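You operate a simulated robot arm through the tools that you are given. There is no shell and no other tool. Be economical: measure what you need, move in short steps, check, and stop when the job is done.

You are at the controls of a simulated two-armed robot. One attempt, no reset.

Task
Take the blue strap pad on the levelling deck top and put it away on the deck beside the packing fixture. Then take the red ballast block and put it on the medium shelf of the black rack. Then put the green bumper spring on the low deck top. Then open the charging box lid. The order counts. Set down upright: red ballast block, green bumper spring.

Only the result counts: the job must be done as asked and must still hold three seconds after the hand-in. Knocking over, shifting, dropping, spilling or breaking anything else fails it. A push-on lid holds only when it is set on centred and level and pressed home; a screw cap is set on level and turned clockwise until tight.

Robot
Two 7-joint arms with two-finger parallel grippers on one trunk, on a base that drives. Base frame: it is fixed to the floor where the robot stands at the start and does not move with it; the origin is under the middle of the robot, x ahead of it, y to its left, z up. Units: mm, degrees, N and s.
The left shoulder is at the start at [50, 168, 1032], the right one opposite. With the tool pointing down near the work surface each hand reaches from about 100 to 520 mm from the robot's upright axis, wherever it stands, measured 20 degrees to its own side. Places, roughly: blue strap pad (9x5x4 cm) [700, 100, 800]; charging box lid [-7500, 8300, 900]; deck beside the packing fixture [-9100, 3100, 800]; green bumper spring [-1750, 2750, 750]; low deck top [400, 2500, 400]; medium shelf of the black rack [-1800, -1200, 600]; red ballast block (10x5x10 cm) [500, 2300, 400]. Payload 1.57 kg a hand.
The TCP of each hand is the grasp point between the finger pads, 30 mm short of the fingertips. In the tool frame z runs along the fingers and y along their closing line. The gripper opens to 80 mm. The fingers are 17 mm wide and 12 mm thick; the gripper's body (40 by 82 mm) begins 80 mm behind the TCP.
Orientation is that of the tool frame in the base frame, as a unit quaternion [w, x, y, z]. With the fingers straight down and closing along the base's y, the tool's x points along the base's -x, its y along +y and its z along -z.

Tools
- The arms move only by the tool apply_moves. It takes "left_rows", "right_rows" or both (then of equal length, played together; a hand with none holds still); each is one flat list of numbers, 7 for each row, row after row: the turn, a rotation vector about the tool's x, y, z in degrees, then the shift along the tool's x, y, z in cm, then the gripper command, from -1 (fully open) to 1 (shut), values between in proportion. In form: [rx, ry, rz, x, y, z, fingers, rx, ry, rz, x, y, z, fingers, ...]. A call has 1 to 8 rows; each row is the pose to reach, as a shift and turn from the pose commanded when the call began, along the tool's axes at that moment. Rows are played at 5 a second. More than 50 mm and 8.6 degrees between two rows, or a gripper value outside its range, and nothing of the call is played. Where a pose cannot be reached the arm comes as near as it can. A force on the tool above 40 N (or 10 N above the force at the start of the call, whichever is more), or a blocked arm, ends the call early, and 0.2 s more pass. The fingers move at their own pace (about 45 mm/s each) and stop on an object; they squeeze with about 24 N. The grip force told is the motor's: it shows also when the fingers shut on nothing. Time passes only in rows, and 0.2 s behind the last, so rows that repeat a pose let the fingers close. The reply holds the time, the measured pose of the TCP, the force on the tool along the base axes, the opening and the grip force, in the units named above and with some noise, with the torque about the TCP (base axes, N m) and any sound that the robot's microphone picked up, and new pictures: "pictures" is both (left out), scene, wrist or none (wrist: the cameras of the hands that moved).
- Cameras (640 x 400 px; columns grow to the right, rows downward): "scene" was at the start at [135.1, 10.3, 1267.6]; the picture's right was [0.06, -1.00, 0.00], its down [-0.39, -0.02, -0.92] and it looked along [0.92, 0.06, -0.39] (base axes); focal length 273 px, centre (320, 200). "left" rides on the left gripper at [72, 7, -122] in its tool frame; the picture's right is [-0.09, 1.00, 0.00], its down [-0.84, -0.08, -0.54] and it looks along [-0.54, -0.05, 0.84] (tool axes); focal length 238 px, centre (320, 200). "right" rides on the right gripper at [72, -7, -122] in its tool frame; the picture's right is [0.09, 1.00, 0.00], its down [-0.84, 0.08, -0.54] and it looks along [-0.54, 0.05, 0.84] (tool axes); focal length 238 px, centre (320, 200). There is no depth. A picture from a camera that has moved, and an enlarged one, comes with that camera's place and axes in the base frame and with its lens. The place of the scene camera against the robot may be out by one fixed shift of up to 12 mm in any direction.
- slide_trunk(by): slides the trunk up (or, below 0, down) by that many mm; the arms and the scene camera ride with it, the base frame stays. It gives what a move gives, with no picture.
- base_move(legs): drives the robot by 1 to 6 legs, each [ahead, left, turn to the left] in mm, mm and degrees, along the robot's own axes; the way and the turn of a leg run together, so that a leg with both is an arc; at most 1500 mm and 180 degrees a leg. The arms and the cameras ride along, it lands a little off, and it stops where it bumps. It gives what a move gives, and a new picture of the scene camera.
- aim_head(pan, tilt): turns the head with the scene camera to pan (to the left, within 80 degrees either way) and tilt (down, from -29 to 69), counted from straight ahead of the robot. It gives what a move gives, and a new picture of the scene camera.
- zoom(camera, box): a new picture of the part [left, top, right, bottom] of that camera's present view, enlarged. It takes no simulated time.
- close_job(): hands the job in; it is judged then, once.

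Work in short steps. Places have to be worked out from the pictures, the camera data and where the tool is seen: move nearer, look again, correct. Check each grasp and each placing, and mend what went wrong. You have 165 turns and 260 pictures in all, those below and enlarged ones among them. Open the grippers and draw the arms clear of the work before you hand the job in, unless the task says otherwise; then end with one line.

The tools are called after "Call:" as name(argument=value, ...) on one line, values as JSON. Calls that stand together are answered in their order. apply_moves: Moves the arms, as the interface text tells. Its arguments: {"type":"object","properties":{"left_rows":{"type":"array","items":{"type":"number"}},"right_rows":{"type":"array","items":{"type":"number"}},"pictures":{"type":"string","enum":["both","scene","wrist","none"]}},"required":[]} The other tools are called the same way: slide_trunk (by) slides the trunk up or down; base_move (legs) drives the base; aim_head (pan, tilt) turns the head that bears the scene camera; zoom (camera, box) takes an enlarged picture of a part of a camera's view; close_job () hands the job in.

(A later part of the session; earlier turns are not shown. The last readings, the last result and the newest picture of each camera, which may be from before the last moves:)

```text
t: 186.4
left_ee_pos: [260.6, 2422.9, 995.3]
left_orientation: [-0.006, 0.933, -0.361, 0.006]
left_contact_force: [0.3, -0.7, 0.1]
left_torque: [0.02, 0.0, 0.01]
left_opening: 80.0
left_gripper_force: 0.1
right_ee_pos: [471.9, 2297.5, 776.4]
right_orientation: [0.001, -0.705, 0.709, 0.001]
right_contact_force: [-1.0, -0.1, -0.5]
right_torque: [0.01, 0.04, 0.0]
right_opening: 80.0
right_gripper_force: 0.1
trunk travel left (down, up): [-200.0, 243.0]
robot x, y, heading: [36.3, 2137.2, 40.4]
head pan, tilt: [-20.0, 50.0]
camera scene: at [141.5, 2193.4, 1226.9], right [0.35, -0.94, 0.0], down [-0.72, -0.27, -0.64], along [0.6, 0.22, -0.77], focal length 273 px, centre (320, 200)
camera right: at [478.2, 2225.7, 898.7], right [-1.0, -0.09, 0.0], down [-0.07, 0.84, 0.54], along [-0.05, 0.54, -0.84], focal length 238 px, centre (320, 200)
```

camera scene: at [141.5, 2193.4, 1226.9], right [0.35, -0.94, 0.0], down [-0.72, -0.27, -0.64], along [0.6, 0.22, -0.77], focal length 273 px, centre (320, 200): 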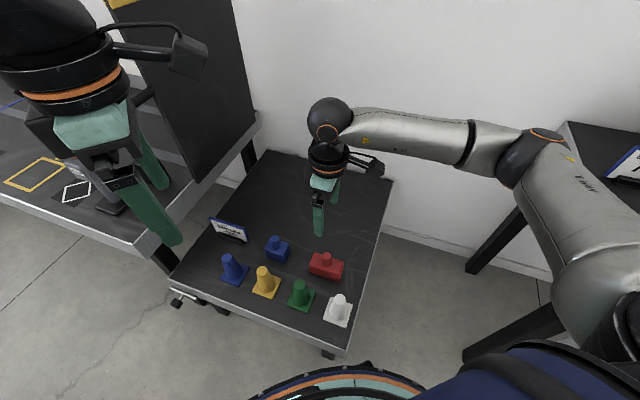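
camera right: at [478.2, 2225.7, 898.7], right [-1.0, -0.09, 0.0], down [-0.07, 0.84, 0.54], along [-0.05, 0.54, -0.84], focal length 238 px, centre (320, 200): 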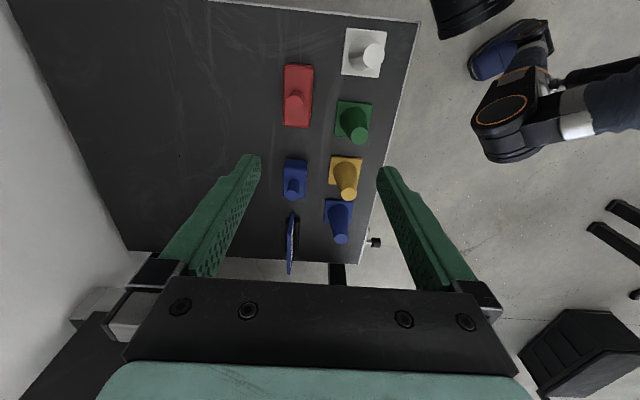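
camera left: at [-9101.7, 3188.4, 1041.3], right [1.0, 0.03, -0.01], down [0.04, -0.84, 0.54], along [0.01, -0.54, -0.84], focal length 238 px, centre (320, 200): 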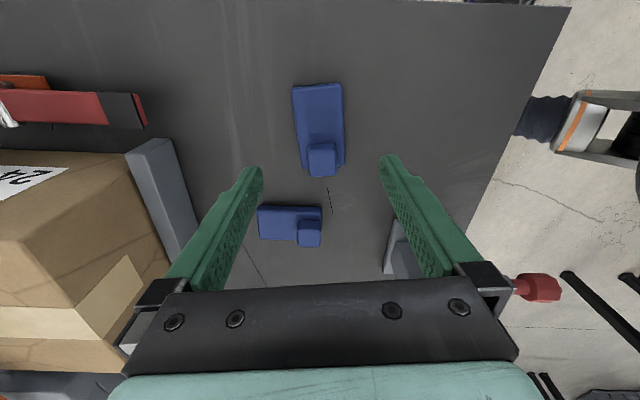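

The base touched something (footprint limit at the deck), so I stop pushing. I lower the trunk 150 mm to extend the low reach instead.

Call:
slide_trunk(by=-150)

Call:
apply_moves(right_rows=[0, 0, 0, 0.2, -1.8, 0, -1, 0, 0, 0, 0, -3.7, 1, -1, 0, 0, 0, 0, -3.7, 1, -1], pictures="both")

```text
t: 188.1
left_ee_pos: [260.5, 2422.6, 845.6]
left_orientation: [-0.007, 0.932, -0.361, 0.005]
left_contact_force: [-0.1, 0.4, -0.1]
left_torque: [0.01, 0.03, -0.02]
left_opening: 80.0
left_gripper_force: 0.0
right_ee_pos: [471.3, 2296.7, 625.9]
right_orientation: [0.001, -0.704, 0.71, 0.001]
right_contact_force: [-0.2, 0.9, -0.3]
right_torque: [0.03, 0.0, 0.01]
right_opening: 80.0
right_gripper_force: 0.1
trunk travel left (down, up): [-50.0, 393.0]
robot x, y, heading: [36.0, 2138.8, 40.4]
head pan, tilt: [-20.0, 50.0]
```

```text
t: 188.9
left_ee_pos: [259.8, 2422.6, 844.2]
left_orientation: [-0.006, 0.933, -0.361, 0.005]
left_contact_force: [0.3, 0.4, 0.2]
left_torque: [0.01, 0.01, 0.01]
left_opening: 80.2
left_gripper_force: 0.1
right_ee_pos: [498.8, 2297.1, 619.5]
right_orientation: [0.001, -0.704, 0.71, 0.0]
right_contact_force: [0.9, -0.1, -0.7]
right_torque: [-0.02, 0.04, -0.03]
right_opening: 79.9
right_gripper_force: 0.1
right hand out of reach, approached as far as the arm can: row 2, 3
trunk travel left (down, up): [-50.0, 393.0]
robot x, y, heading: [32.8, 2139.6, 39.9]
head pan, tilt: [-20.0, 50.0]
camera scene: at [141.4, 2193.4, 1076.8], right [0.35, -0.94, 0.0], down [-0.72, -0.27, -0.64], along [0.6, 0.22, -0.77], focal length 273 px, centre (320, 200)
camera right: at [504.9, 2224.6, 743.1], right [-1.0, -0.08, 0.0], down [-0.07, 0.84, 0.54], along [-0.05, 0.54, -0.84], focal length 238 px, centre (320, 200)
```

scene: 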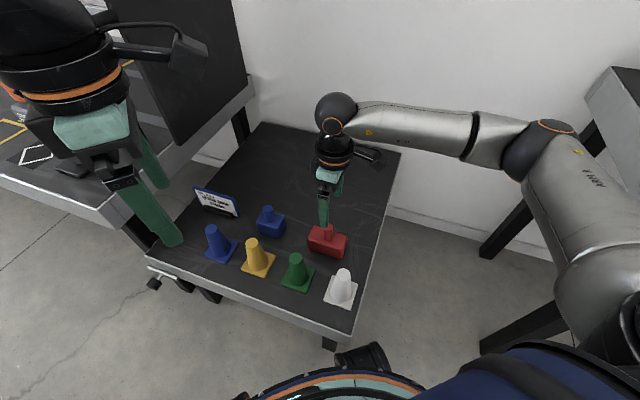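
right: 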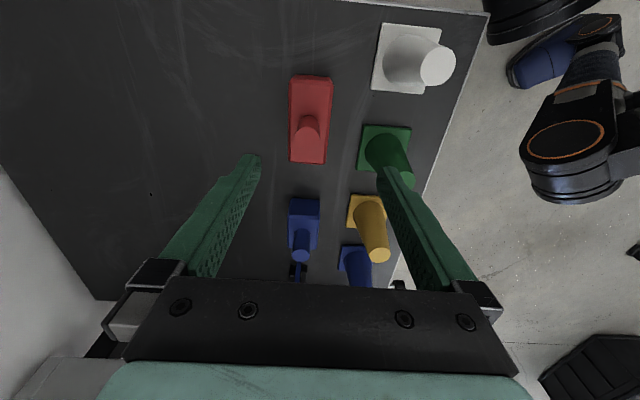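

Block centre by wrist view ≈ [509, 2297]. I try going lower and 1 cm further to see the reach.

Call:
apply_moves(right_rows=[0, 0, 0, 0, -0.5, 3, -1, 0, 0, 0, 0, -1, 6, -1, 0, 0, 0, 0, -1, 6, -1], pictures="wrist")

```text
t: 189.7
left_ee_pos: [260.5, 2423.1, 845.6]
left_orientation: [-0.006, 0.933, -0.361, 0.005]
left_contact_force: [0.8, -1.1, 0.5]
left_torque: [0.03, 0.02, 0.0]
left_opening: 80.1
left_gripper_force: 0.1
right_ee_pos: [505.6, 2295.9, 590.3]
right_orientation: [0.001, -0.703, 0.711, 0.001]
right_contact_force: [0.5, -0.4, 0.4]
right_torque: [-0.01, -0.01, 0.01]
right_opening: 80.0
right_gripper_force: 0.1
right hand out of reach, approached as far as the arm can: row 2, 3
trunk travel left (down, up): [-50.0, 393.0]
robot x, y, heading: [37.8, 2137.6, 40.5]
head pan, tilt: [-20.0, 50.0]
camera right: at [511.1, 2223.4, 713.9], right [-1.0, -0.08, 0.0], down [-0.07, 0.84, 0.54], along [-0.04, 0.54, -0.84], focal length 238 px, centre (320, 200)
```

right: 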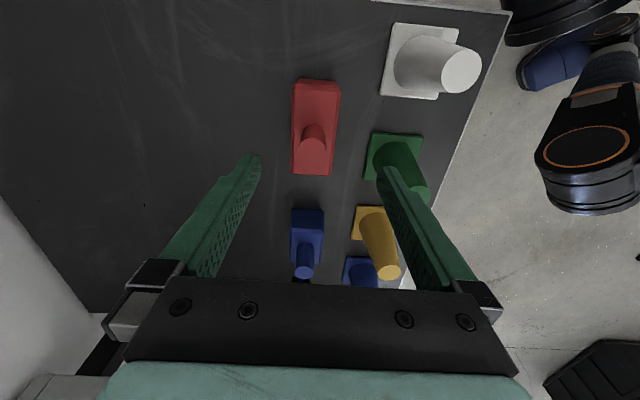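

The yaw limits reach; instead I'll grip the block by its peg (~24 mm, at [511, 2300]) with natural yaw. Turning the hand back 49°.

Call:
apply_moves(right_rows=[0, 0, 7, 0, -0.1, -1, -1, 0, 0, 14, -0.1, -0.2, -1, -1, 0, 0, 21, -0.2, -0.3, -1, -1, 0, 0, 28, -0.3, -0.4, -1, -1, 0, 0, 35, -0.4, -0.5, -1, -1, 0, 0, 42, -0.4, -0.5, -1, -1, 0, 0, 49, -0.4, -0.5, -1, -1], pictures="wrist")

```text
t: 191.3
left_ee_pos: [260.4, 2422.2, 846.1]
left_orientation: [-0.007, 0.933, -0.361, 0.005]
left_contact_force: [-0.6, 0.5, -0.5]
left_torque: [0.01, -0.01, -0.04]
left_opening: 80.0
left_gripper_force: 0.1
right_ee_pos: [508.7, 2299.6, 598.9]
right_orientation: [0.0, -0.345, 0.939, 0.0]
right_contact_force: [0.7, -0.8, -0.3]
right_torque: [-0.02, -0.04, 0.02]
right_opening: 79.9
right_gripper_force: 0.1
trunk travel left (down, up): [-50.0, 393.0]
robot x, y, heading: [33.2, 2136.9, 40.4]
head pan, tilt: [-20.0, 50.0]
camera right: at [459.3, 2248.6, 722.0], right [-0.72, 0.7, 0.0], down [0.59, 0.6, 0.54], along [0.38, 0.39, -0.84], focal length 238 px, centre (320, 200)
```

right: 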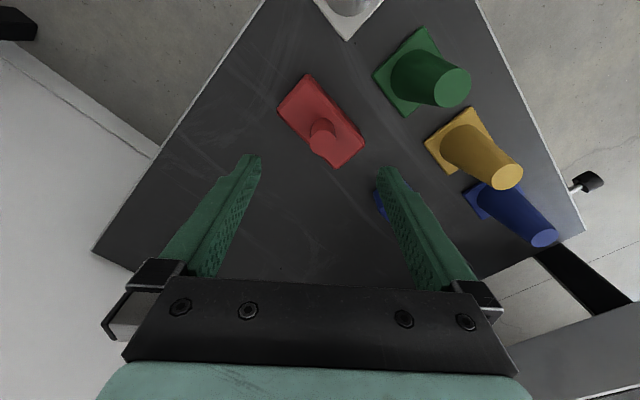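

Call:
apply_moves(right_rows=[0, 0, 0, -0.3, 0.1, 2.5, -1, 0, 0, 0, -0.5, 0.2, 5, -1, 0, 0, 0, -0.5, 0.2, 5, -1], pictures="both")

Call:
zoom(camera="scene", box=[260, 160, 380, 280])

```text
t: 192.1
left_ee_pos: [260.0, 2423.0, 845.4]
left_orientation: [-0.007, 0.933, -0.361, 0.006]
left_contact_force: [0.1, 0.0, 0.1]
left_torque: [0.05, 0.03, 0.03]
left_opening: 80.1
left_gripper_force: 0.1
right_ee_pos: [512.5, 2305.8, 547.2]
right_orientation: [0.0, -0.347, 0.938, 0.0]
right_contact_force: [0.1, -0.1, -0.1]
right_torque: [0.0, -0.01, -0.01]
right_opening: 79.8
right_gripper_force: 0.0
trunk travel left (down, up): [-50.0, 393.0]
robot x, y, heading: [33.5, 2135.1, 40.4]
head pan, tilt: [-20.0, 50.0]
camera scene: at [141.5, 2193.4, 1076.8], right [0.35, -0.94, 0.0], down [-0.72, -0.27, -0.64], along [0.6, 0.22, -0.77], focal length 273 px, centre (320, 200)
camera right: at [462.1, 2254.2, 670.3], right [-0.72, 0.7, 0.0], down [0.59, 0.6, 0.54], along [0.38, 0.39, -0.84], focal length 238 px, centre (320, 200)
```

scene: 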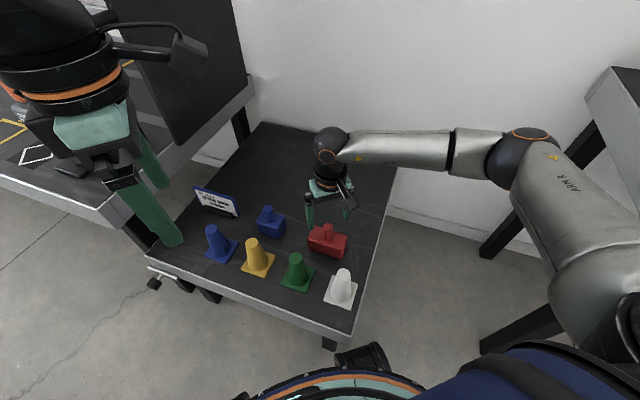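
right: 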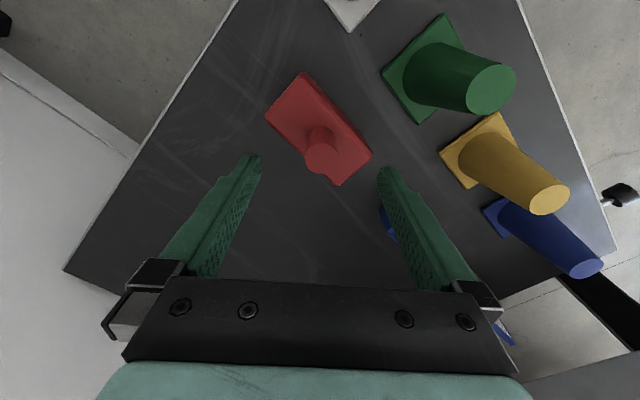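

```text
3.33 times, centred on (320, 220) of scene
camera zoom: at [141.5, 2193.4, 1076.8], right [0.35, -0.94, 0.0], down [-0.72, -0.27, -0.64], along [0.6, 0.22, -0.77], focal length 911 px, centre (320, 133)
```

zoom: 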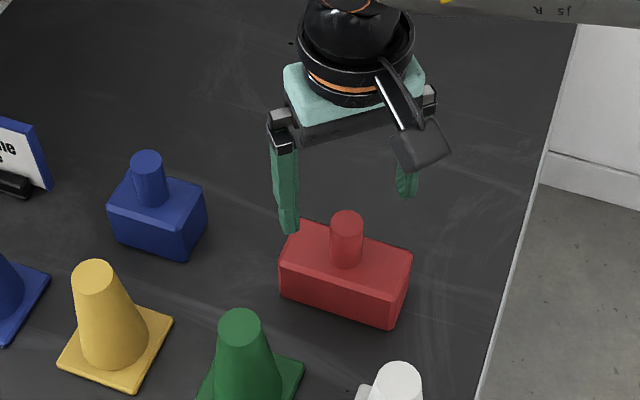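

Centred over the peg. Descend to TCP ≈ 497 and look.

Call:
apply_moves(right_rows=[0, 0, 0, 0.2, 0, 2.5, -1, 0, 0, 0, 0.2, 0, 4, -1, 0, 0, 0, 0.2, 0, 5, -1, 0, 0, 0, 0.2, 0, 5, -1], pictures="wrist")

Call:
zoom(camera="scene", box=[260, 160, 380, 280])

```text
t: 193.1
left_ee_pos: [260.7, 2422.8, 845.2]
left_orientation: [-0.007, 0.933, -0.361, 0.004]
left_contact_force: [-0.4, 0.4, -0.7]
left_torque: [-0.03, 0.0, 0.01]
left_opening: 79.9
left_gripper_force: 0.1
right_ee_pos: [510.2, 2304.4, 496.8]
right_orientation: [-0.001, -0.346, 0.938, 0.002]
right_contact_force: [-0.3, 0.2, 0.0]
right_torque: [0.0, 0.05, 0.01]
right_opening: 79.9
right_gripper_force: 0.1
trunk travel left (down, up): [-50.0, 393.0]
robot x, y, heading: [35.0, 2135.3, 40.1]
head pan, tilt: [-20.0, 50.0]
camera right: at [460.2, 2252.3, 621.2], right [-0.72, 0.7, 0.0], down [0.59, 0.6, 0.54], along [0.38, 0.39, -0.84], focal length 238 px, centre (320, 200)
```

right: 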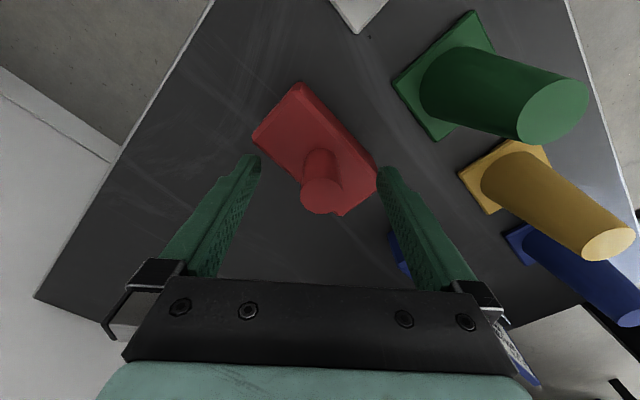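

```text
3.33 times, centred on (320, 220) of scene
camera zoom: at [141.5, 2193.4, 1076.8], right [0.35, -0.94, 0.0], down [-0.72, -0.27, -0.64], along [0.6, 0.22, -0.77], focal length 911 px, centre (320, 133)
```

zoom: 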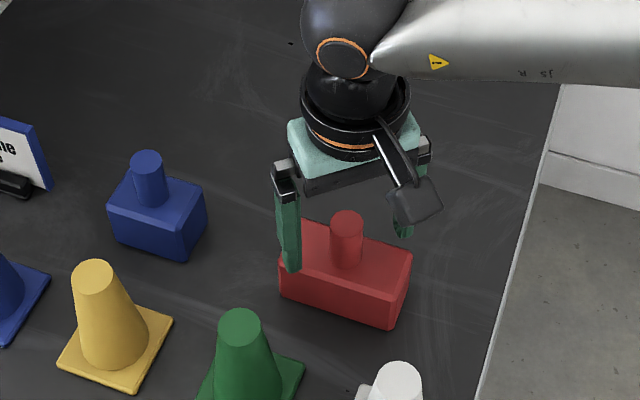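

Tips are beside the peg just above the body. I close here and lift a little.

Call:
apply_moves(right_rows=[0, 0, 0, 0, 0, 0, 1, 0, 0, 0, 0, 0, 0, 1, 0, 0, 0, 0, 0, 0, 1, 0, 0, 0, 0, 0, 0, 1, 0, 0, 0, 0, 0, 0, 1, 0, 0, 0, 0, 0, 0, 1], pictures="none")

Call:
apply_moves(right_rows=[0, 0, 0, 0, 0, -1, 1, 0, 0, 0, 0, 0, -2.5, 1, 0, 0, 0, 0, 0, -4, 1, 0, 0, 0, 0, 0, -4, 1], pictures="both")

```text
t: 194.5
left_ee_pos: [260.3, 2423.3, 846.0]
left_orientation: [-0.007, 0.933, -0.36, 0.006]
left_contact_force: [0.1, 0.1, -0.4]
left_torque: [0.02, 0.05, -0.02]
left_opening: 80.1
left_gripper_force: 0.0
right_ee_pos: [510.6, 2303.0, 498.1]
right_orientation: [0.0, -0.347, 0.938, 0.001]
right_contact_force: [-3.4, 4.5, -0.3]
right_torque: [0.11, -0.03, 0.04]
right_opening: 25.7
right_gripper_force: 23.7
trunk travel left (down, up): [-50.0, 393.0]
robot x, y, heading: [36.0, 2136.2, 40.3]
head pan, tilt: [-20.0, 50.0]
```

```text
t: 195.5
left_ee_pos: [261.2, 2423.9, 845.5]
left_orientation: [-0.005, 0.933, -0.361, 0.004]
left_contact_force: [0.4, 0.2, -0.3]
left_torque: [0.02, 0.03, 0.01]
left_opening: 79.9
left_gripper_force: 0.2
right_ee_pos: [511.6, 2303.4, 536.8]
right_orientation: [-0.001, -0.346, 0.938, 0.0]
right_contact_force: [0.8, -0.3, -15.0]
right_torque: [-0.03, -0.01, -0.02]
right_opening: 25.7
right_gripper_force: 24.3
trunk travel left (down, up): [-50.0, 393.0]
robot x, y, heading: [35.2, 2140.0, 40.4]
head pan, tilt: [-20.0, 50.0]
camera scene: at [142.3, 2193.7, 1076.7], right [0.35, -0.94, 0.0], down [-0.72, -0.27, -0.64], along [0.6, 0.22, -0.77], focal length 273 px, centre (320, 200)
camera right: at [461.3, 2252.2, 660.5], right [-0.72, 0.7, 0.0], down [0.59, 0.6, 0.54], along [0.38, 0.39, -0.84], focal length 238 px, centre (320, 200)
```

scene: 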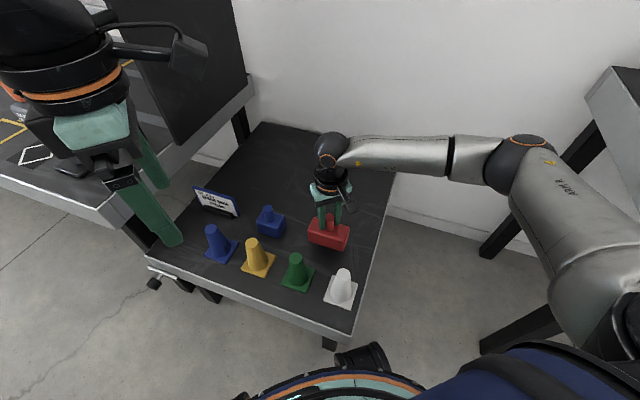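
right: 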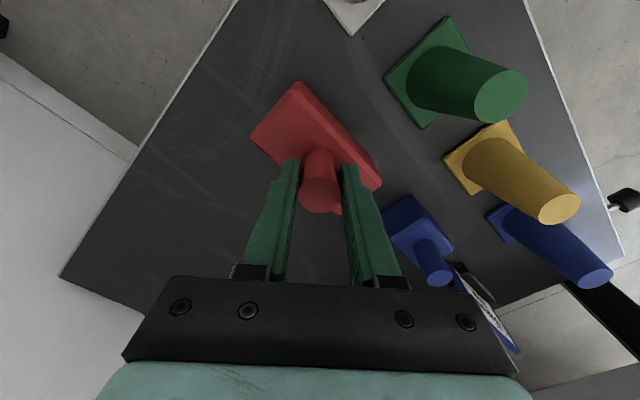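

Held: 25.7 mm, ~15 N weight (heavy). I lift gently and then back off.

Call:
apply_moves(right_rows=[0, 0, 0, 0, 0, -1.5, 1, 0, 0, 0, 0, 0, -3.5, 1, 0, 0, 0, 0, 0, -6, 1, 0, 0, 0, 0, 0, -8.5, 1, 0, 0, 0, 0, 0, -11, 1, 0, 0, 0, 0.5, 0, -13.5, 1, 0, 0, 0, 1, 0, -15.5, 1, 0, 0, 0, 1, 0, -16.5, 1], pictures="wrist")

Call:
base_move(legs=[[-250, 0, 0]])

```text
t: 197.3
left_ee_pos: [261.1, 2422.7, 846.1]
left_orientation: [-0.006, 0.933, -0.361, 0.005]
left_contact_force: [-0.6, -0.4, 0.0]
left_torque: [-0.01, -0.02, -0.02]
left_opening: 80.0
left_gripper_force: 0.0
right_ee_pos: [501.3, 2296.9, 703.3]
right_orientation: [-0.001, -0.346, 0.938, 0.0]
right_contact_force: [-0.4, -0.1, -15.5]
right_torque: [-0.03, 0.05, 0.0]
right_opening: 25.9
right_gripper_force: 24.2
trunk travel left (down, up): [-50.0, 393.0]
robot x, y, heading: [36.3, 2136.3, 40.3]
head pan, tilt: [-20.0, 50.0]
camera right: at [452.2, 2245.2, 827.0], right [-0.72, 0.7, 0.0], down [0.59, 0.6, 0.54], along [0.38, 0.39, -0.84], focal length 238 px, centre (320, 200)
```

right: 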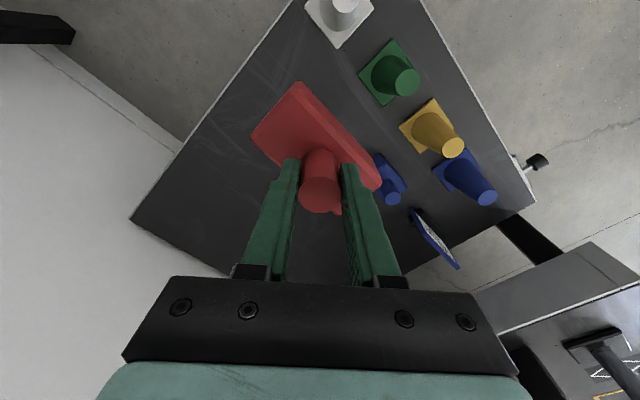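

```text
t: 199.1
left_ee_pos: [78.4, 2264.5, 845.3]
left_orientation: [-0.006, 0.931, -0.364, 0.005]
left_contact_force: [0.5, -0.4, 0.2]
left_torque: [0.03, 0.0, 0.0]
left_opening: 79.9
left_gripper_force: 0.0
right_ee_pos: [317.8, 2137.0, 704.2]
right_orientation: [-0.001, -0.343, 0.939, 0.0]
right_contact_force: [0.5, -0.2, -14.8]
right_torque: [0.01, 0.01, -0.01]
right_opening: 25.8
right_gripper_force: 23.9
trunk travel left (down, up): [-50.0, 393.0]
robot x, y, heading: [-149.6, 1977.6, 39.8]
head pan, tilt: [-20.0, 50.0]
camera scene: at [-42.7, 2036.2, 1076.7], right [0.34, -0.94, 0.0], down [-0.72, -0.26, -0.64], along [0.6, 0.22, -0.77], focal length 273 px, centre (320, 200)
```

scene: 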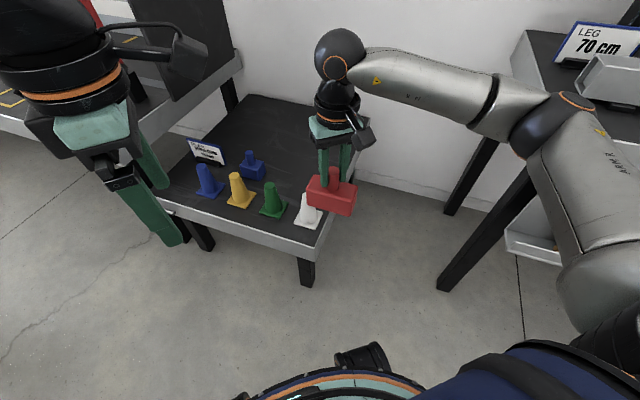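

Tuck the right hand 12 cm toward the body, raise the trunk, and turn right to face −y.

Call:
apply_moves(right_rows=[0, 0, 0, 2, 0, 0, 1, 0, 0, 0, 4.5, 0, 0, 1, 0, 0, 0, 7, 0, 0, 1, 0, 0, 0, 9.5, 0, 0, 1, 0, 0, 0, 11.5, 0, 0, 1, 0, 0, 0, 12, 0, 0, 1], pictures="none")

Call:
slide_trunk(by=150)

Call:
aim_head(pan=0, tilt=22)

Call:
base_move(legs=[[0, 0, -65], [0, 0, -65], [850, 0, 0], [800, 0, 0]])

```text
t: 200.5
left_ee_pos: [77.5, 2264.9, 845.6]
left_orientation: [-0.006, 0.932, -0.363, 0.005]
left_contact_force: [-0.3, 0.3, -0.2]
left_torque: [0.02, 0.0, 0.0]
left_opening: 80.1
left_gripper_force: 0.0
right_ee_pos: [226.2, 2058.7, 704.4]
right_orientation: [0.0, -0.342, 0.94, 0.001]
right_contact_force: [0.5, 0.7, -15.3]
right_torque: [-0.03, 0.01, 0.0]
right_opening: 25.7
right_gripper_force: 24.0
trunk travel left (down, up): [-50.0, 393.0]
robot x, y, heading: [-152.2, 1981.7, 40.2]
head pan, tilt: [-20.0, 50.0]
```

```text
t: 202.2
left_ee_pos: [77.3, 2264.5, 994.7]
left_orientation: [-0.005, 0.931, -0.365, 0.005]
left_contact_force: [0.3, -0.5, 0.5]
left_torque: [-0.04, 0.02, -0.02]
left_opening: 80.1
left_gripper_force: 0.0
right_ee_pos: [226.2, 2060.1, 852.5]
right_orientation: [-0.001, -0.344, 0.939, 0.001]
right_contact_force: [-0.2, -0.1, -15.2]
right_torque: [-0.07, 0.01, 0.0]
right_opening: 25.7
right_gripper_force: 24.3
trunk travel left (down, up): [-200.0, 243.0]
robot x, y, heading: [-150.9, 1977.5, 40.2]
head pan, tilt: [-20.0, 50.0]
```

```text
t: 203.2
left_ee_pos: [77.3, 2264.0, 995.8]
left_orientation: [-0.005, 0.931, -0.364, 0.005]
left_contact_force: [0.3, -0.4, 0.8]
left_torque: [-0.01, -0.01, -0.04]
left_opening: 80.0
left_gripper_force: 0.0
right_ee_pos: [227.4, 2059.8, 853.6]
right_orientation: [-0.001, -0.342, 0.94, 0.001]
right_contact_force: [-0.1, -0.4, -14.8]
right_torque: [-0.01, 0.02, 0.03]
right_opening: 25.7
right_gripper_force: 23.8
trunk travel left (down, up): [-200.0, 243.0]
robot x, y, heading: [-149.8, 1975.7, 40.0]
head pan, tilt: [0.0, 22.0]
camera scene: at [-43.9, 2069.3, 1269.0], right [0.64, -0.77, 0.0], down [-0.29, -0.24, -0.93], along [0.71, 0.6, -0.38], focal length 273 px, centre (320, 200)
```

scene: 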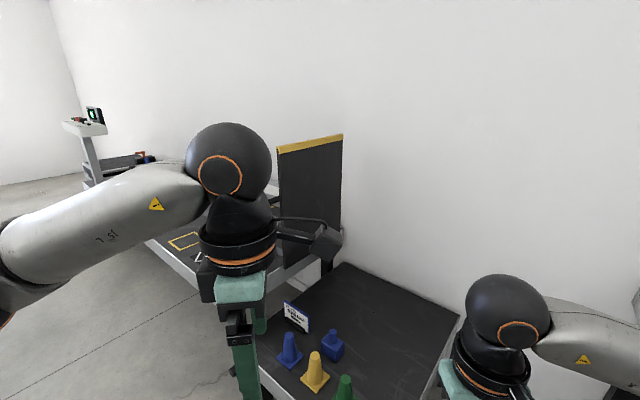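

```text
t: 217.2
left_ee_pos: [-64.0, -12.0, 995.6]
left_orientation: [-0.003, -0.069, 0.998, -0.006]
left_contact_force: [-0.4, 1.1, 0.0]
left_torque: [0.02, -0.03, 0.01]
left_opening: 80.1
left_gripper_force: 0.1
right_ee_pos: [-318.1, 3.8, 852.3]
right_orientation: [-0.001, 0.702, 0.712, 0.001]
right_contact_force: [0.5, -0.2, -15.1]
right_torque: [0.04, 0.0, -0.01]
right_opening: 25.5
right_gripper_force: 23.6
trunk travel left (down, up): [-200.0, 243.0]
robot x, y, heading: [-137.1, 342.1, -89.1]
head pan, tilt: [0.0, 22.0]
camera scene: at [-137.8, 215.4, 1269.0], right [-1.0, -0.01, 0.0], down [0.0, 0.38, -0.93], along [0.01, -0.93, -0.38], focal length 273 px, centre (320, 200)
```

scene: 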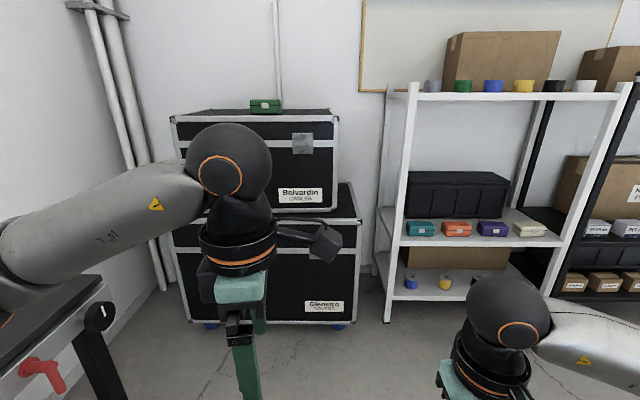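

Grip holds. I strafe right to x≈-1750 to stand before the black rack.

Call:
base_move(legs=[[0, -820, 0], [0, -800, -0.9]])

```text
t: 225.5
left_ee_pos: [-1684.4, -36.1, 994.7]
left_orientation: [-0.002, -0.068, 0.998, -0.009]
left_contact_force: [0.2, -0.6, -0.4]
left_torque: [0.03, 0.01, -0.03]
left_opening: 80.2
left_gripper_force: 0.1
right_ee_pos: [-1936.1, -20.5, 853.1]
right_orientation: [0.0, 0.703, 0.711, 0.002]
right_contact_force: [-0.1, -0.9, -13.9]
right_torque: [0.03, 0.03, 0.01]
right_opening: 25.6
right_gripper_force: 24.5
trunk travel left (down, up): [-200.0, 243.0]
robot x, y, heading: [-1761.3, 320.5, -89.4]
head pan, tilt: [0.0, 22.0]
camera scene: at [-1756.4, 191.8, 1269.0], right [-1.0, -0.01, 0.0], down [0.0, 0.38, -0.93], along [0.01, -0.93, -0.38], focal length 273 px, centre (320, 200)
```

scene: 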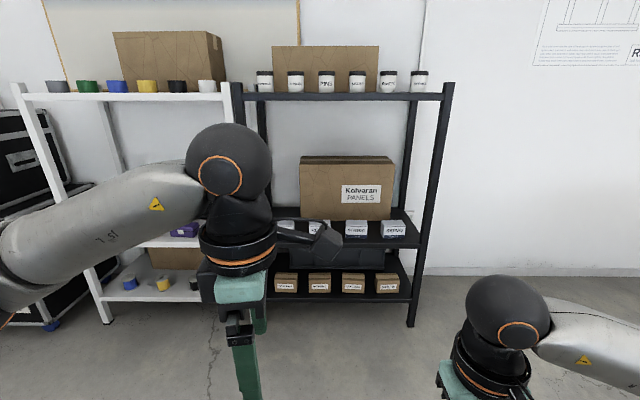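

The medium shelf has small boxes along its front. I move the idle left hand aside and approach for a better look.

Call:
apply_moves(left_rows=[0, 0, 0, -4, 0, 0, -1, 0, 0, 0, -8, 0, 0, -1, 0, 0, 0, -12, 1, 0, -1, 0, 0, 0, -16, 3, 0, -1, 0, 0, 0, -20, 5, 0, -1], pictures="none")

Call:
base_move(legs=[[450, 0, 0]])

Call:
aim_head(pan=0, tilt=35)

```text
t: 226.7
left_ee_pos: [-1485.6, 42.4, 995.2]
left_orientation: [-0.002, -0.068, 0.998, -0.008]
left_contact_force: [-0.8, 0.1, -0.5]
left_torque: [0.0, -0.03, -0.02]
left_opening: 80.2
left_gripper_force: 0.1
right_ee_pos: [-1936.3, -19.1, 852.5]
right_orientation: [-0.001, 0.703, 0.711, 0.001]
right_contact_force: [-0.4, -0.2, -14.8]
right_torque: [0.09, 0.0, -0.02]
right_opening: 25.5
right_gripper_force: 23.7
trunk travel left (down, up): [-200.0, 243.0]
robot x, y, heading: [-1756.5, 318.3, -89.4]
head pan, tilt: [0.0, 22.0]
```

```text
t: 229.3
left_ee_pos: [-1493.8, -403.6, 995.3]
left_orientation: [-0.001, -0.057, 0.998, -0.007]
left_contact_force: [0.5, 0.2, -0.2]
left_torque: [-0.05, -0.01, 0.0]
left_opening: 79.9
left_gripper_force: 0.0
right_ee_pos: [-1944.9, -454.0, 852.3]
right_orientation: [0.0, 0.711, 0.704, 0.0]
right_contact_force: [0.1, -0.2, -15.2]
right_torque: [0.02, 0.02, 0.06]
right_opening: 25.8
right_gripper_force: 24.4
trunk travel left (down, up): [-200.0, 243.0]
robot x, y, heading: [-1760.3, -114.7, -90.6]
head pan, tilt: [0.0, 22.0]
camera scene: at [-1759.8, -245.6, 1269.0], right [-1.0, 0.01, 0.0], down [0.01, 0.38, -0.93], along [-0.01, -0.93, -0.38], focal length 273 px, centre (320, 200)
```

scene: 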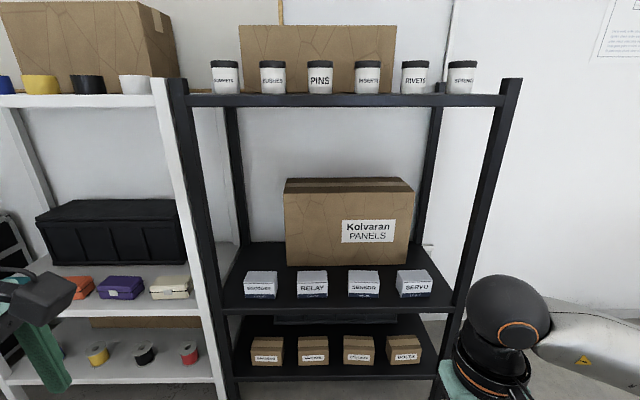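

```text
t: 230.1
left_ee_pos: [-1494.9, -403.2, 995.9]
left_orientation: [-0.002, -0.057, 0.998, -0.007]
left_contact_force: [0.1, 0.3, 0.8]
left_torque: [-0.01, -0.03, -0.01]
left_opening: 80.2
left_gripper_force: 0.1
right_ee_pos: [-1945.5, -453.5, 853.1]
right_orientation: [-0.001, 0.711, 0.703, 0.001]
right_contact_force: [0.1, -0.6, -14.9]
right_torque: [0.06, 0.02, 0.01]
right_opening: 26.0
right_gripper_force: 24.4
trunk travel left (down, up): [-200.0, 243.0]
robot x, y, heading: [-1763.7, -117.6, -90.4]
head pan, tilt: [0.0, 35.0]
camera scene: at [-1759.7, -240.6, 1248.5], right [-1.0, 0.01, 0.0], down [0.01, 0.57, -0.82], along [-0.01, -0.82, -0.57], focal length 273 px, centre (320, 200)
```

scene: 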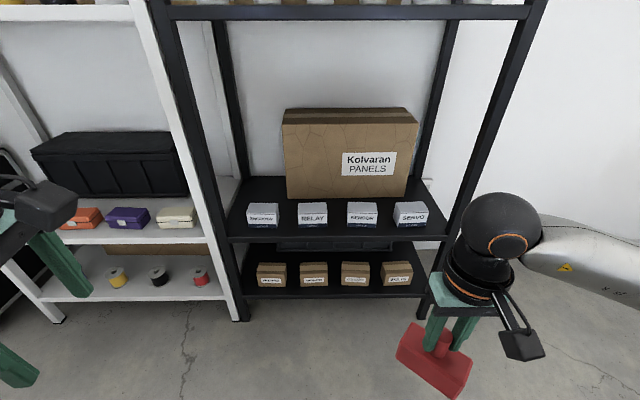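

Shelf: x −2200…−1440, y −943…−1354, z≈600; upper shelf ≈1240. The free place is the left part, behind the first small box and left of the big carton, about [-1530, -1160]. I move in front of it.

Call:
base_move(legs=[[220, 350, 0.5]])

Call:
aim_head(pan=-8, tilt=40)

```text
t: 232.7
left_ee_pos: [-1141.9, -624.1, 995.1]
left_orientation: [-0.001, -0.058, 0.998, -0.008]
left_contact_force: [0.6, 0.5, -0.5]
left_torque: [0.01, 0.01, 0.01]
left_opening: 80.1
left_gripper_force: 0.0
right_ee_pos: [-1591.2, -676.2, 853.7]
right_orientation: [-0.001, 0.711, 0.703, 0.001]
right_contact_force: [0.9, -0.3, -15.2]
right_torque: [0.05, -0.02, 0.01]
right_opening: 25.7
right_gripper_force: 24.5
trunk travel left (down, up): [-200.0, 243.0]
robot x, y, heading: [-1407.4, -338.3, -90.8]
head pan, tilt: [0.0, 35.0]
camera scene: at [-1406.8, -463.5, 1248.4], right [-1.0, 0.01, 0.0], down [0.01, 0.57, -0.82], along [-0.01, -0.82, -0.57], focal length 273 px, centre (320, 200)
```

scene: 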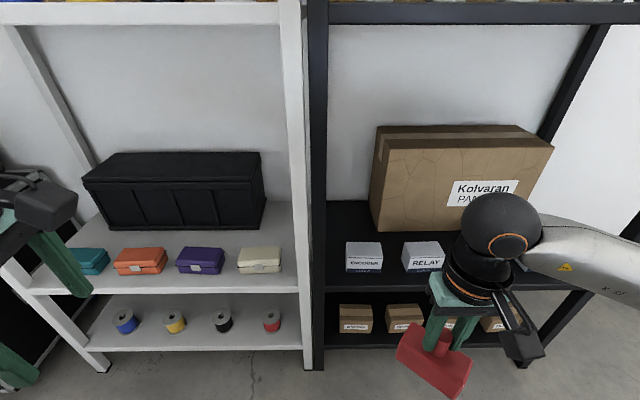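

```text
t: 233.3
left_ee_pos: [-1141.9, -623.6, 996.5]
left_orientation: [-0.002, -0.058, 0.998, -0.008]
left_contact_force: [-0.4, 0.0, -0.3]
left_torque: [0.02, -0.04, 0.0]
left_opening: 80.0
left_gripper_force: 0.0
right_ee_pos: [-1592.2, -675.6, 853.8]
right_orientation: [-0.002, 0.71, 0.704, 0.001]
right_contact_force: [-0.3, 0.6, -15.1]
right_torque: [0.07, -0.01, 0.0]
right_opening: 25.6
right_gripper_force: 24.3
trunk travel left (down, up): [-200.0, 243.0]
robot x, y, heading: [-1412.5, -337.8, -90.5]
head pan, tilt: [-8.0, 40.0]
camera scene: at [-1418.7, -459.4, 1240.9], right [-0.99, 0.15, 0.0], down [0.1, 0.64, -0.77], along [-0.11, -0.76, -0.64], focal length 273 px, centre (320, 200)
```

scene: 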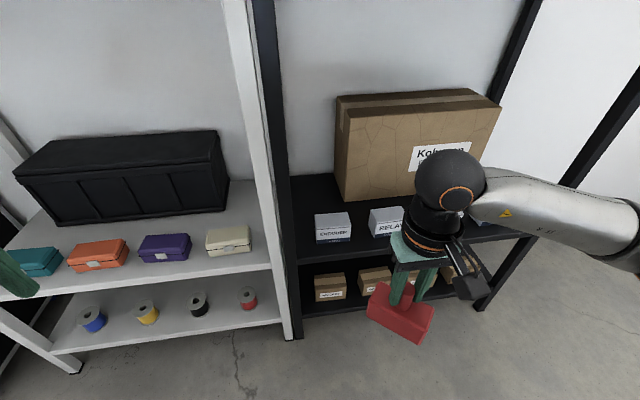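

I retract the left hand, then drive ahead 300 mm; the block enters above the small boxes (bottom ≈757).

Call:
apply_moves(left_rows=[0, 0, 0, 0, 3, 0, -1, 0, 0, 0, 0, 6, 0, -1, 0, 0, 0, 0, 9, 0, -1, 0, 0, 0, 2, 11, 0, -1], pictures="none")

Call:
base_move(legs=[[290, 0, 0.5]])

Call:
zoom(camera="right", box=[0, 0, 640, 400])

```text
t: 234.3
left_ee_pos: [-1173.9, -519.2, 1001.5]
left_orientation: [-0.002, -0.058, 0.998, -0.007]
left_contact_force: [-0.3, 0.1, 0.5]
left_torque: [-0.01, 0.0, 0.0]
left_opening: 79.8
left_gripper_force: 0.0
left hand out of reach, approached as far as the arm can: row 4
right_ee_pos: [-1591.8, -677.1, 852.4]
right_orientation: [-0.002, 0.71, 0.705, 0.001]
right_contact_force: [0.8, 0.2, -14.0]
right_torque: [0.01, 0.0, 0.03]
right_opening: 25.9
right_gripper_force: 23.6
trunk travel left (down, up): [-200.0, 243.0]
robot x, y, heading: [-1402.6, -337.3, -90.7]
head pan, tilt: [-8.0, 40.0]
```

```text
t: 236.3
left_ee_pos: [-1171.3, -799.2, 1000.8]
left_orientation: [-0.002, -0.064, 0.998, -0.007]
left_contact_force: [0.1, -1.5, -0.3]
left_torque: [0.01, 0.0, -0.02]
left_opening: 80.0
left_gripper_force: 0.1
right_ee_pos: [-1589.5, -960.6, 852.7]
right_orientation: [-0.001, 0.706, 0.708, 0.001]
right_contact_force: [0.1, 0.2, -15.2]
right_torque: [0.02, -0.02, -0.02]
right_opening: 25.6
right_gripper_force: 24.4
trunk travel left (down, up): [-200.0, 243.0]
robot x, y, heading: [-1414.3, -623.9, -90.2]
head pan, tilt: [-8.0, 40.0]
camera scene: at [-1418.7, -741.9, 1240.8], right [-0.99, 0.14, 0.0], down [0.09, 0.64, -0.77], along [-0.11, -0.76, -0.64], focal length 273 px, centre (320, 200)
```

scene: 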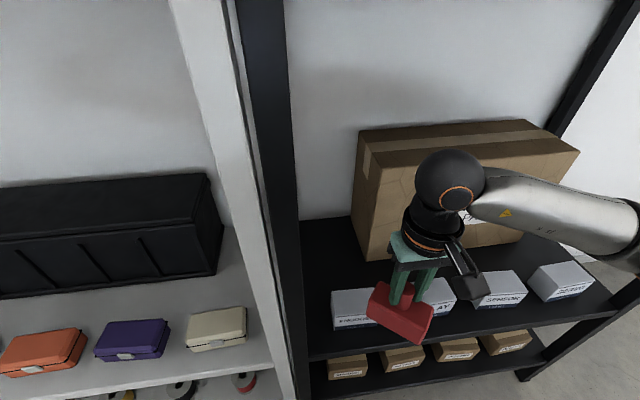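

```text
1.00 times, centred on (320, 200) of right
camera zoom: at [-1595.8, -888.6, 976.8], right [1.0, 0.09, 0.0], down [0.08, -0.84, 0.54], along [0.05, -0.54, -0.84], focal length 238 px, centre (320, 200)
```

zoom: 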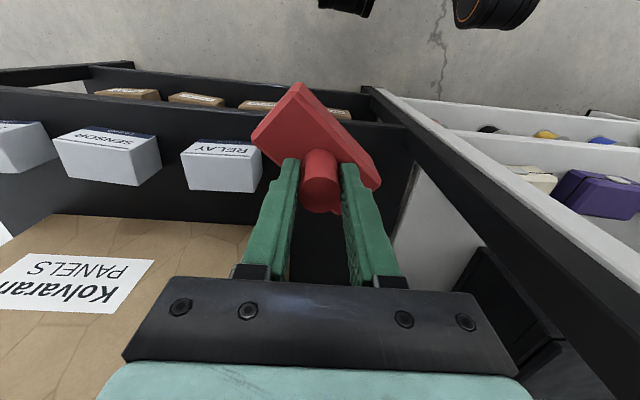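

Free strip x −1450…−1628 confirmed. I creep 40 mm closer, then carry the block in over [-1540, -1165], turning it 50° clockwise so it lies lengthwise.

Call:
base_move(legs=[[40, 0, 0]])

Call:
apply_moves(right_rows=[0, 0, 5, -1.5, 0.3, 0, 1, 0, 0, 11, -3.5, 0.8, 0, 1, 0, 0, 17, -6, 1.4, 0, 1, 0, 0, 24, -8.5, 2.2, 0, 1, 0, 0, 31, -11, 3, 0, 1, 0, 0, 38, -13.2, 3.8, 0, 1, 0, 0, 44, -15, 4.5, 0, 1, 0, 0, 50, -16, 5, 0, 1], pictures="both")

```text
t: 237.2
left_ee_pos: [-1172.0, -839.4, 1000.7]
left_orientation: [-0.002, -0.063, 0.998, -0.008]
left_contact_force: [-0.6, -0.2, 0.0]
left_torque: [-0.01, 0.02, -0.03]
left_opening: 80.1
left_gripper_force: 0.0
right_ee_pos: [-1589.7, -1000.1, 851.8]
right_orientation: [-0.001, 0.707, 0.707, 0.001]
right_contact_force: [0.0, 0.0, -14.7]
right_torque: [0.03, -0.03, 0.0]
right_opening: 25.6
right_gripper_force: 24.0
trunk travel left (down, up): [-200.0, 243.0]
robot x, y, heading: [-1404.9, -658.4, -89.8]
head pan, tilt: [-8.0, 40.0]
camera scene: at [-1418.7, -782.4, 1240.8], right [-0.99, 0.14, 0.0], down [0.09, 0.64, -0.77], along [-0.11, -0.76, -0.64], focal length 273 px, centre (320, 200)
```

scene: 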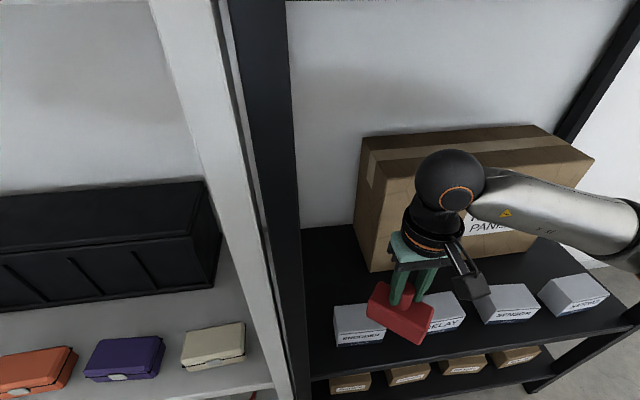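

```text
t: 239.0
left_ee_pos: [-1171.9, -839.2, 1001.7]
left_orientation: [-0.002, -0.064, 0.998, -0.007]
left_contact_force: [-0.9, -0.4, 0.0]
left_torque: [0.01, -0.03, 0.02]
left_opening: 79.9
left_gripper_force: 0.1
right_ee_pos: [-1539.3, -1161.0, 851.3]
right_orientation: [-0.002, 0.94, 0.342, 0.001]
right_contact_force: [0.0, 0.4, -13.3]
right_torque: [0.04, -0.03, 0.01]
right_opening: 25.7
right_gripper_force: 24.3
trunk travel left (down, up): [-200.0, 243.0]
robot x, y, heading: [-1408.4, -664.0, -90.1]
head pan, tilt: [-8.0, 40.0]
camera scene: at [-1418.4, -782.4, 1240.8], right [-0.99, 0.14, 0.0], down [0.09, 0.64, -0.77], along [-0.11, -0.76, -0.64], focal length 273 px, centre (320, 200)
camera right: at [-1487.9, -1109.8, 974.1], right [0.71, -0.7, 0.0], down [-0.59, -0.6, 0.54], along [-0.38, -0.38, -0.84], focal length 238 px, centre (320, 200)
```

scene: 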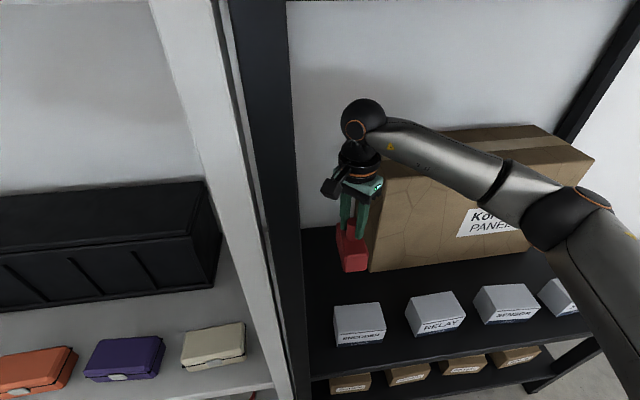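
right: 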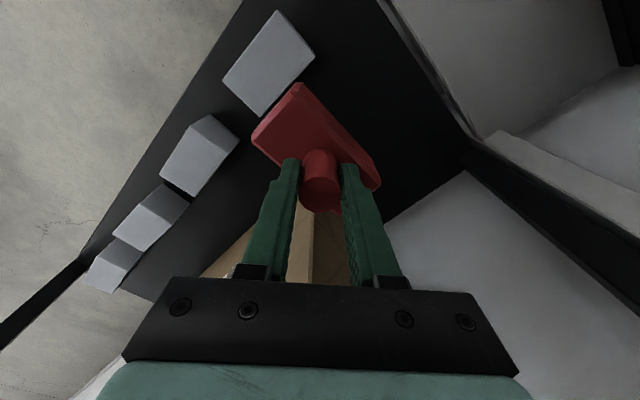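

Well inside. I lower with the trunk by 120 mm (arm shape unchanged), then check.

Call:
slide_trunk(by=-120)

Call:
apply_moves(right_rows=[0, 0, 0, 0, 0, 0.5, 1, 0, 0, 0, 0, 0, 1, 1], pictures="both")

```text
t: 240.5
left_ee_pos: [-1170.6, -839.4, 880.2]
left_orientation: [-0.002, -0.064, 0.998, -0.007]
left_contact_force: [-0.8, 0.3, 0.3]
left_torque: [0.02, 0.05, 0.0]
left_opening: 80.0
left_gripper_force: 0.0
right_ee_pos: [-1539.5, -1161.4, 729.7]
right_orientation: [-0.002, 0.939, 0.343, 0.0]
right_contact_force: [-0.8, -0.2, -14.9]
right_torque: [0.0, -0.02, 0.0]
right_opening: 25.7
right_gripper_force: 24.2
trunk travel left (down, up): [-80.0, 363.0]
robot x, y, heading: [-1412.7, -662.7, -90.2]
head pan, tilt: [-8.0, 40.0]
```

```text
t: 241.1
left_ee_pos: [-1171.6, -837.4, 880.8]
left_orientation: [-0.002, -0.064, 0.998, -0.008]
left_contact_force: [1.1, -0.4, -0.1]
left_torque: [-0.01, -0.02, -0.01]
left_opening: 79.9
left_gripper_force: 0.1
right_ee_pos: [-1539.1, -1161.5, 725.1]
right_orientation: [0.0, 0.94, 0.342, 0.001]
right_contact_force: [-1.8, 0.3, 2.7]
right_torque: [0.78, -0.14, 0.05]
right_opening: 25.8
right_gripper_force: 23.3
trunk travel left (down, up): [-80.0, 363.0]
robot x, y, heading: [-1407.7, -661.6, -89.9]
head pan, tilt: [-8.0, 40.0]
camera scene: at [-1418.4, -781.2, 1121.4], right [-0.99, 0.14, 0.0], down [0.09, 0.64, -0.77], along [-0.11, -0.76, -0.64], focal length 273 px, centre (320, 200)
camera right: at [-1488.9, -1108.8, 847.8], right [0.71, -0.7, 0.0], down [-0.59, -0.6, 0.54], along [-0.38, -0.39, -0.84], focal length 238 px, centre (320, 200)
```

scene: 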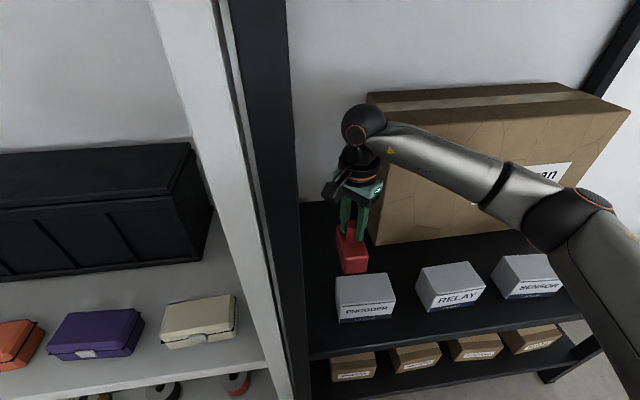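
right: 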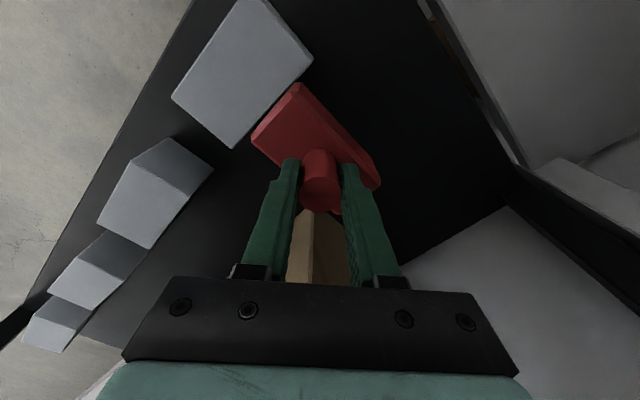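

A contact appeared already at TCP 725, with torque suggesting the block's front end touches the first small box or the shelf. I zoom in.

Call:
zoom(camera="scene", box=[310, 200, 430, 330])

Call:
zoom(camera="right", box=[160, 0, 420, 220])

```text
3.08 times, centred on (370, 265) of scene
camera zoom: at [-1418.4, -781.2, 1121.4], right [-0.99, 0.14, 0.0], down [0.09, 0.64, -0.77], along [-0.11, -0.76, -0.64], focal length 840 px, centre (166, 0)
```

zoom: 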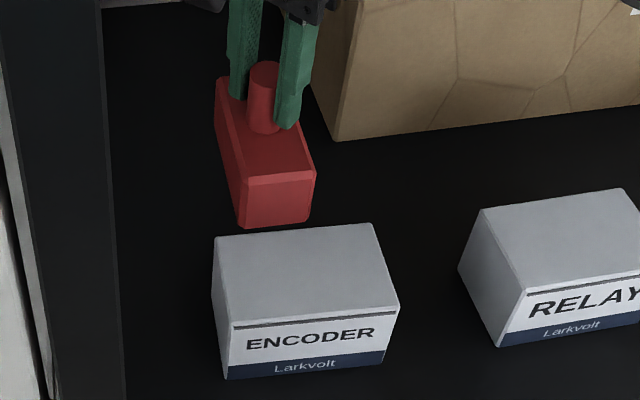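

```text
1.82 times, centred on (290, 110) of right
camera zoom: at [-1488.9, -1108.8, 847.8], right [0.71, -0.7, 0.0], down [-0.59, -0.6, 0.54], along [-0.38, -0.39, -0.84], focal length 433 px, centre (374, 364)
```

zoom: 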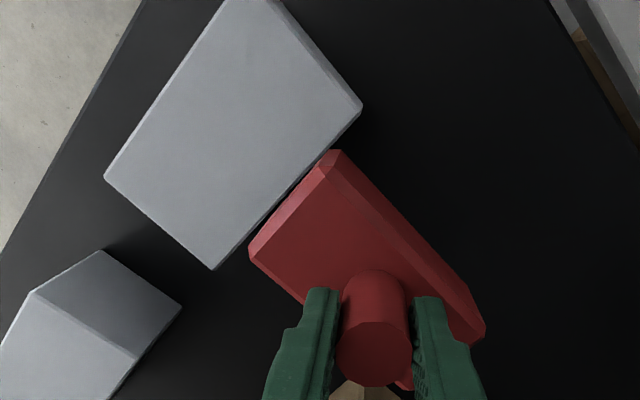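

The first small box's top is right under the block's front end. I lift 25 mm, shift 38 mm deeper, and look again.

Call:
apply_moves(right_rows=[0, 0, 0, 0, 0, -1, 1, 0, 0, 0, 0, 0, -2.5, 1, 0, 0, 0, -1.2, 1.4, -2.5, 1, 0, 0, 0, -2.4, 2.9, -2.5, 1, 0, 0, 0, -2.4, 2.9, -2.5, 1], pictures="none")

Call:
zoom(camera="scene", box=[310, 200, 430, 330])

Call:
zoom(camera="right", box=[160, 0, 480, 220])

```text
t: 242.3
left_ee_pos: [-1171.5, -839.5, 880.8]
left_orientation: [-0.002, -0.064, 0.998, -0.006]
left_contact_force: [-0.2, 0.2, -0.1]
left_torque: [0.01, -0.03, 0.02]
left_opening: 80.0
left_gripper_force: 0.1
right_ee_pos: [-1540.1, -1196.3, 747.3]
right_orientation: [-0.002, 0.939, 0.344, 0.001]
right_contact_force: [-0.3, 0.0, -14.6]
right_torque: [0.01, -0.02, 0.01]
right_opening: 25.4
right_gripper_force: 23.5
trunk travel left (down, up): [-80.0, 363.0]
robot x, y, heading: [-1408.3, -662.9, -89.8]
head pan, tilt: [-8.0, 40.0]
```

```text
3.08 times, centred on (370, 265) of scene
camera zoom: at [-1418.5, -782.3, 1120.8], right [-0.99, 0.14, 0.0], down [0.09, 0.64, -0.77], along [-0.11, -0.76, -0.64], focal length 840 px, centre (166, 0)
```

zoom: 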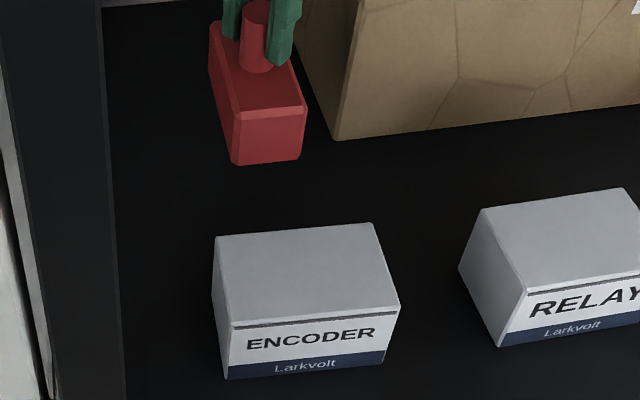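

```text
1.82 times, centred on (320, 110) of right
camera zoom: at [-1489.7, -1145.8, 869.9], right [0.71, -0.7, 0.0], down [-0.59, -0.6, 0.54], along [-0.38, -0.38, -0.84], focal length 433 px, centre (320, 364)
```

zoom: 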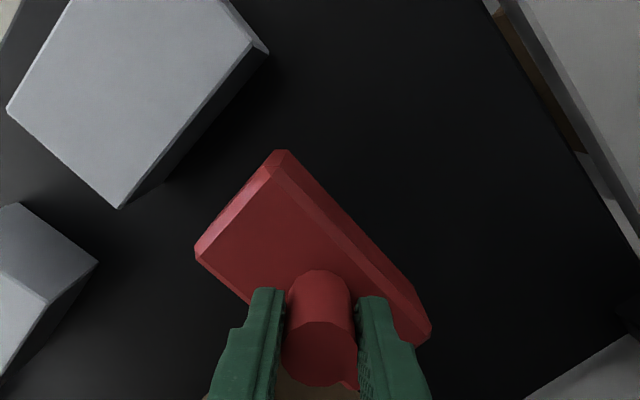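

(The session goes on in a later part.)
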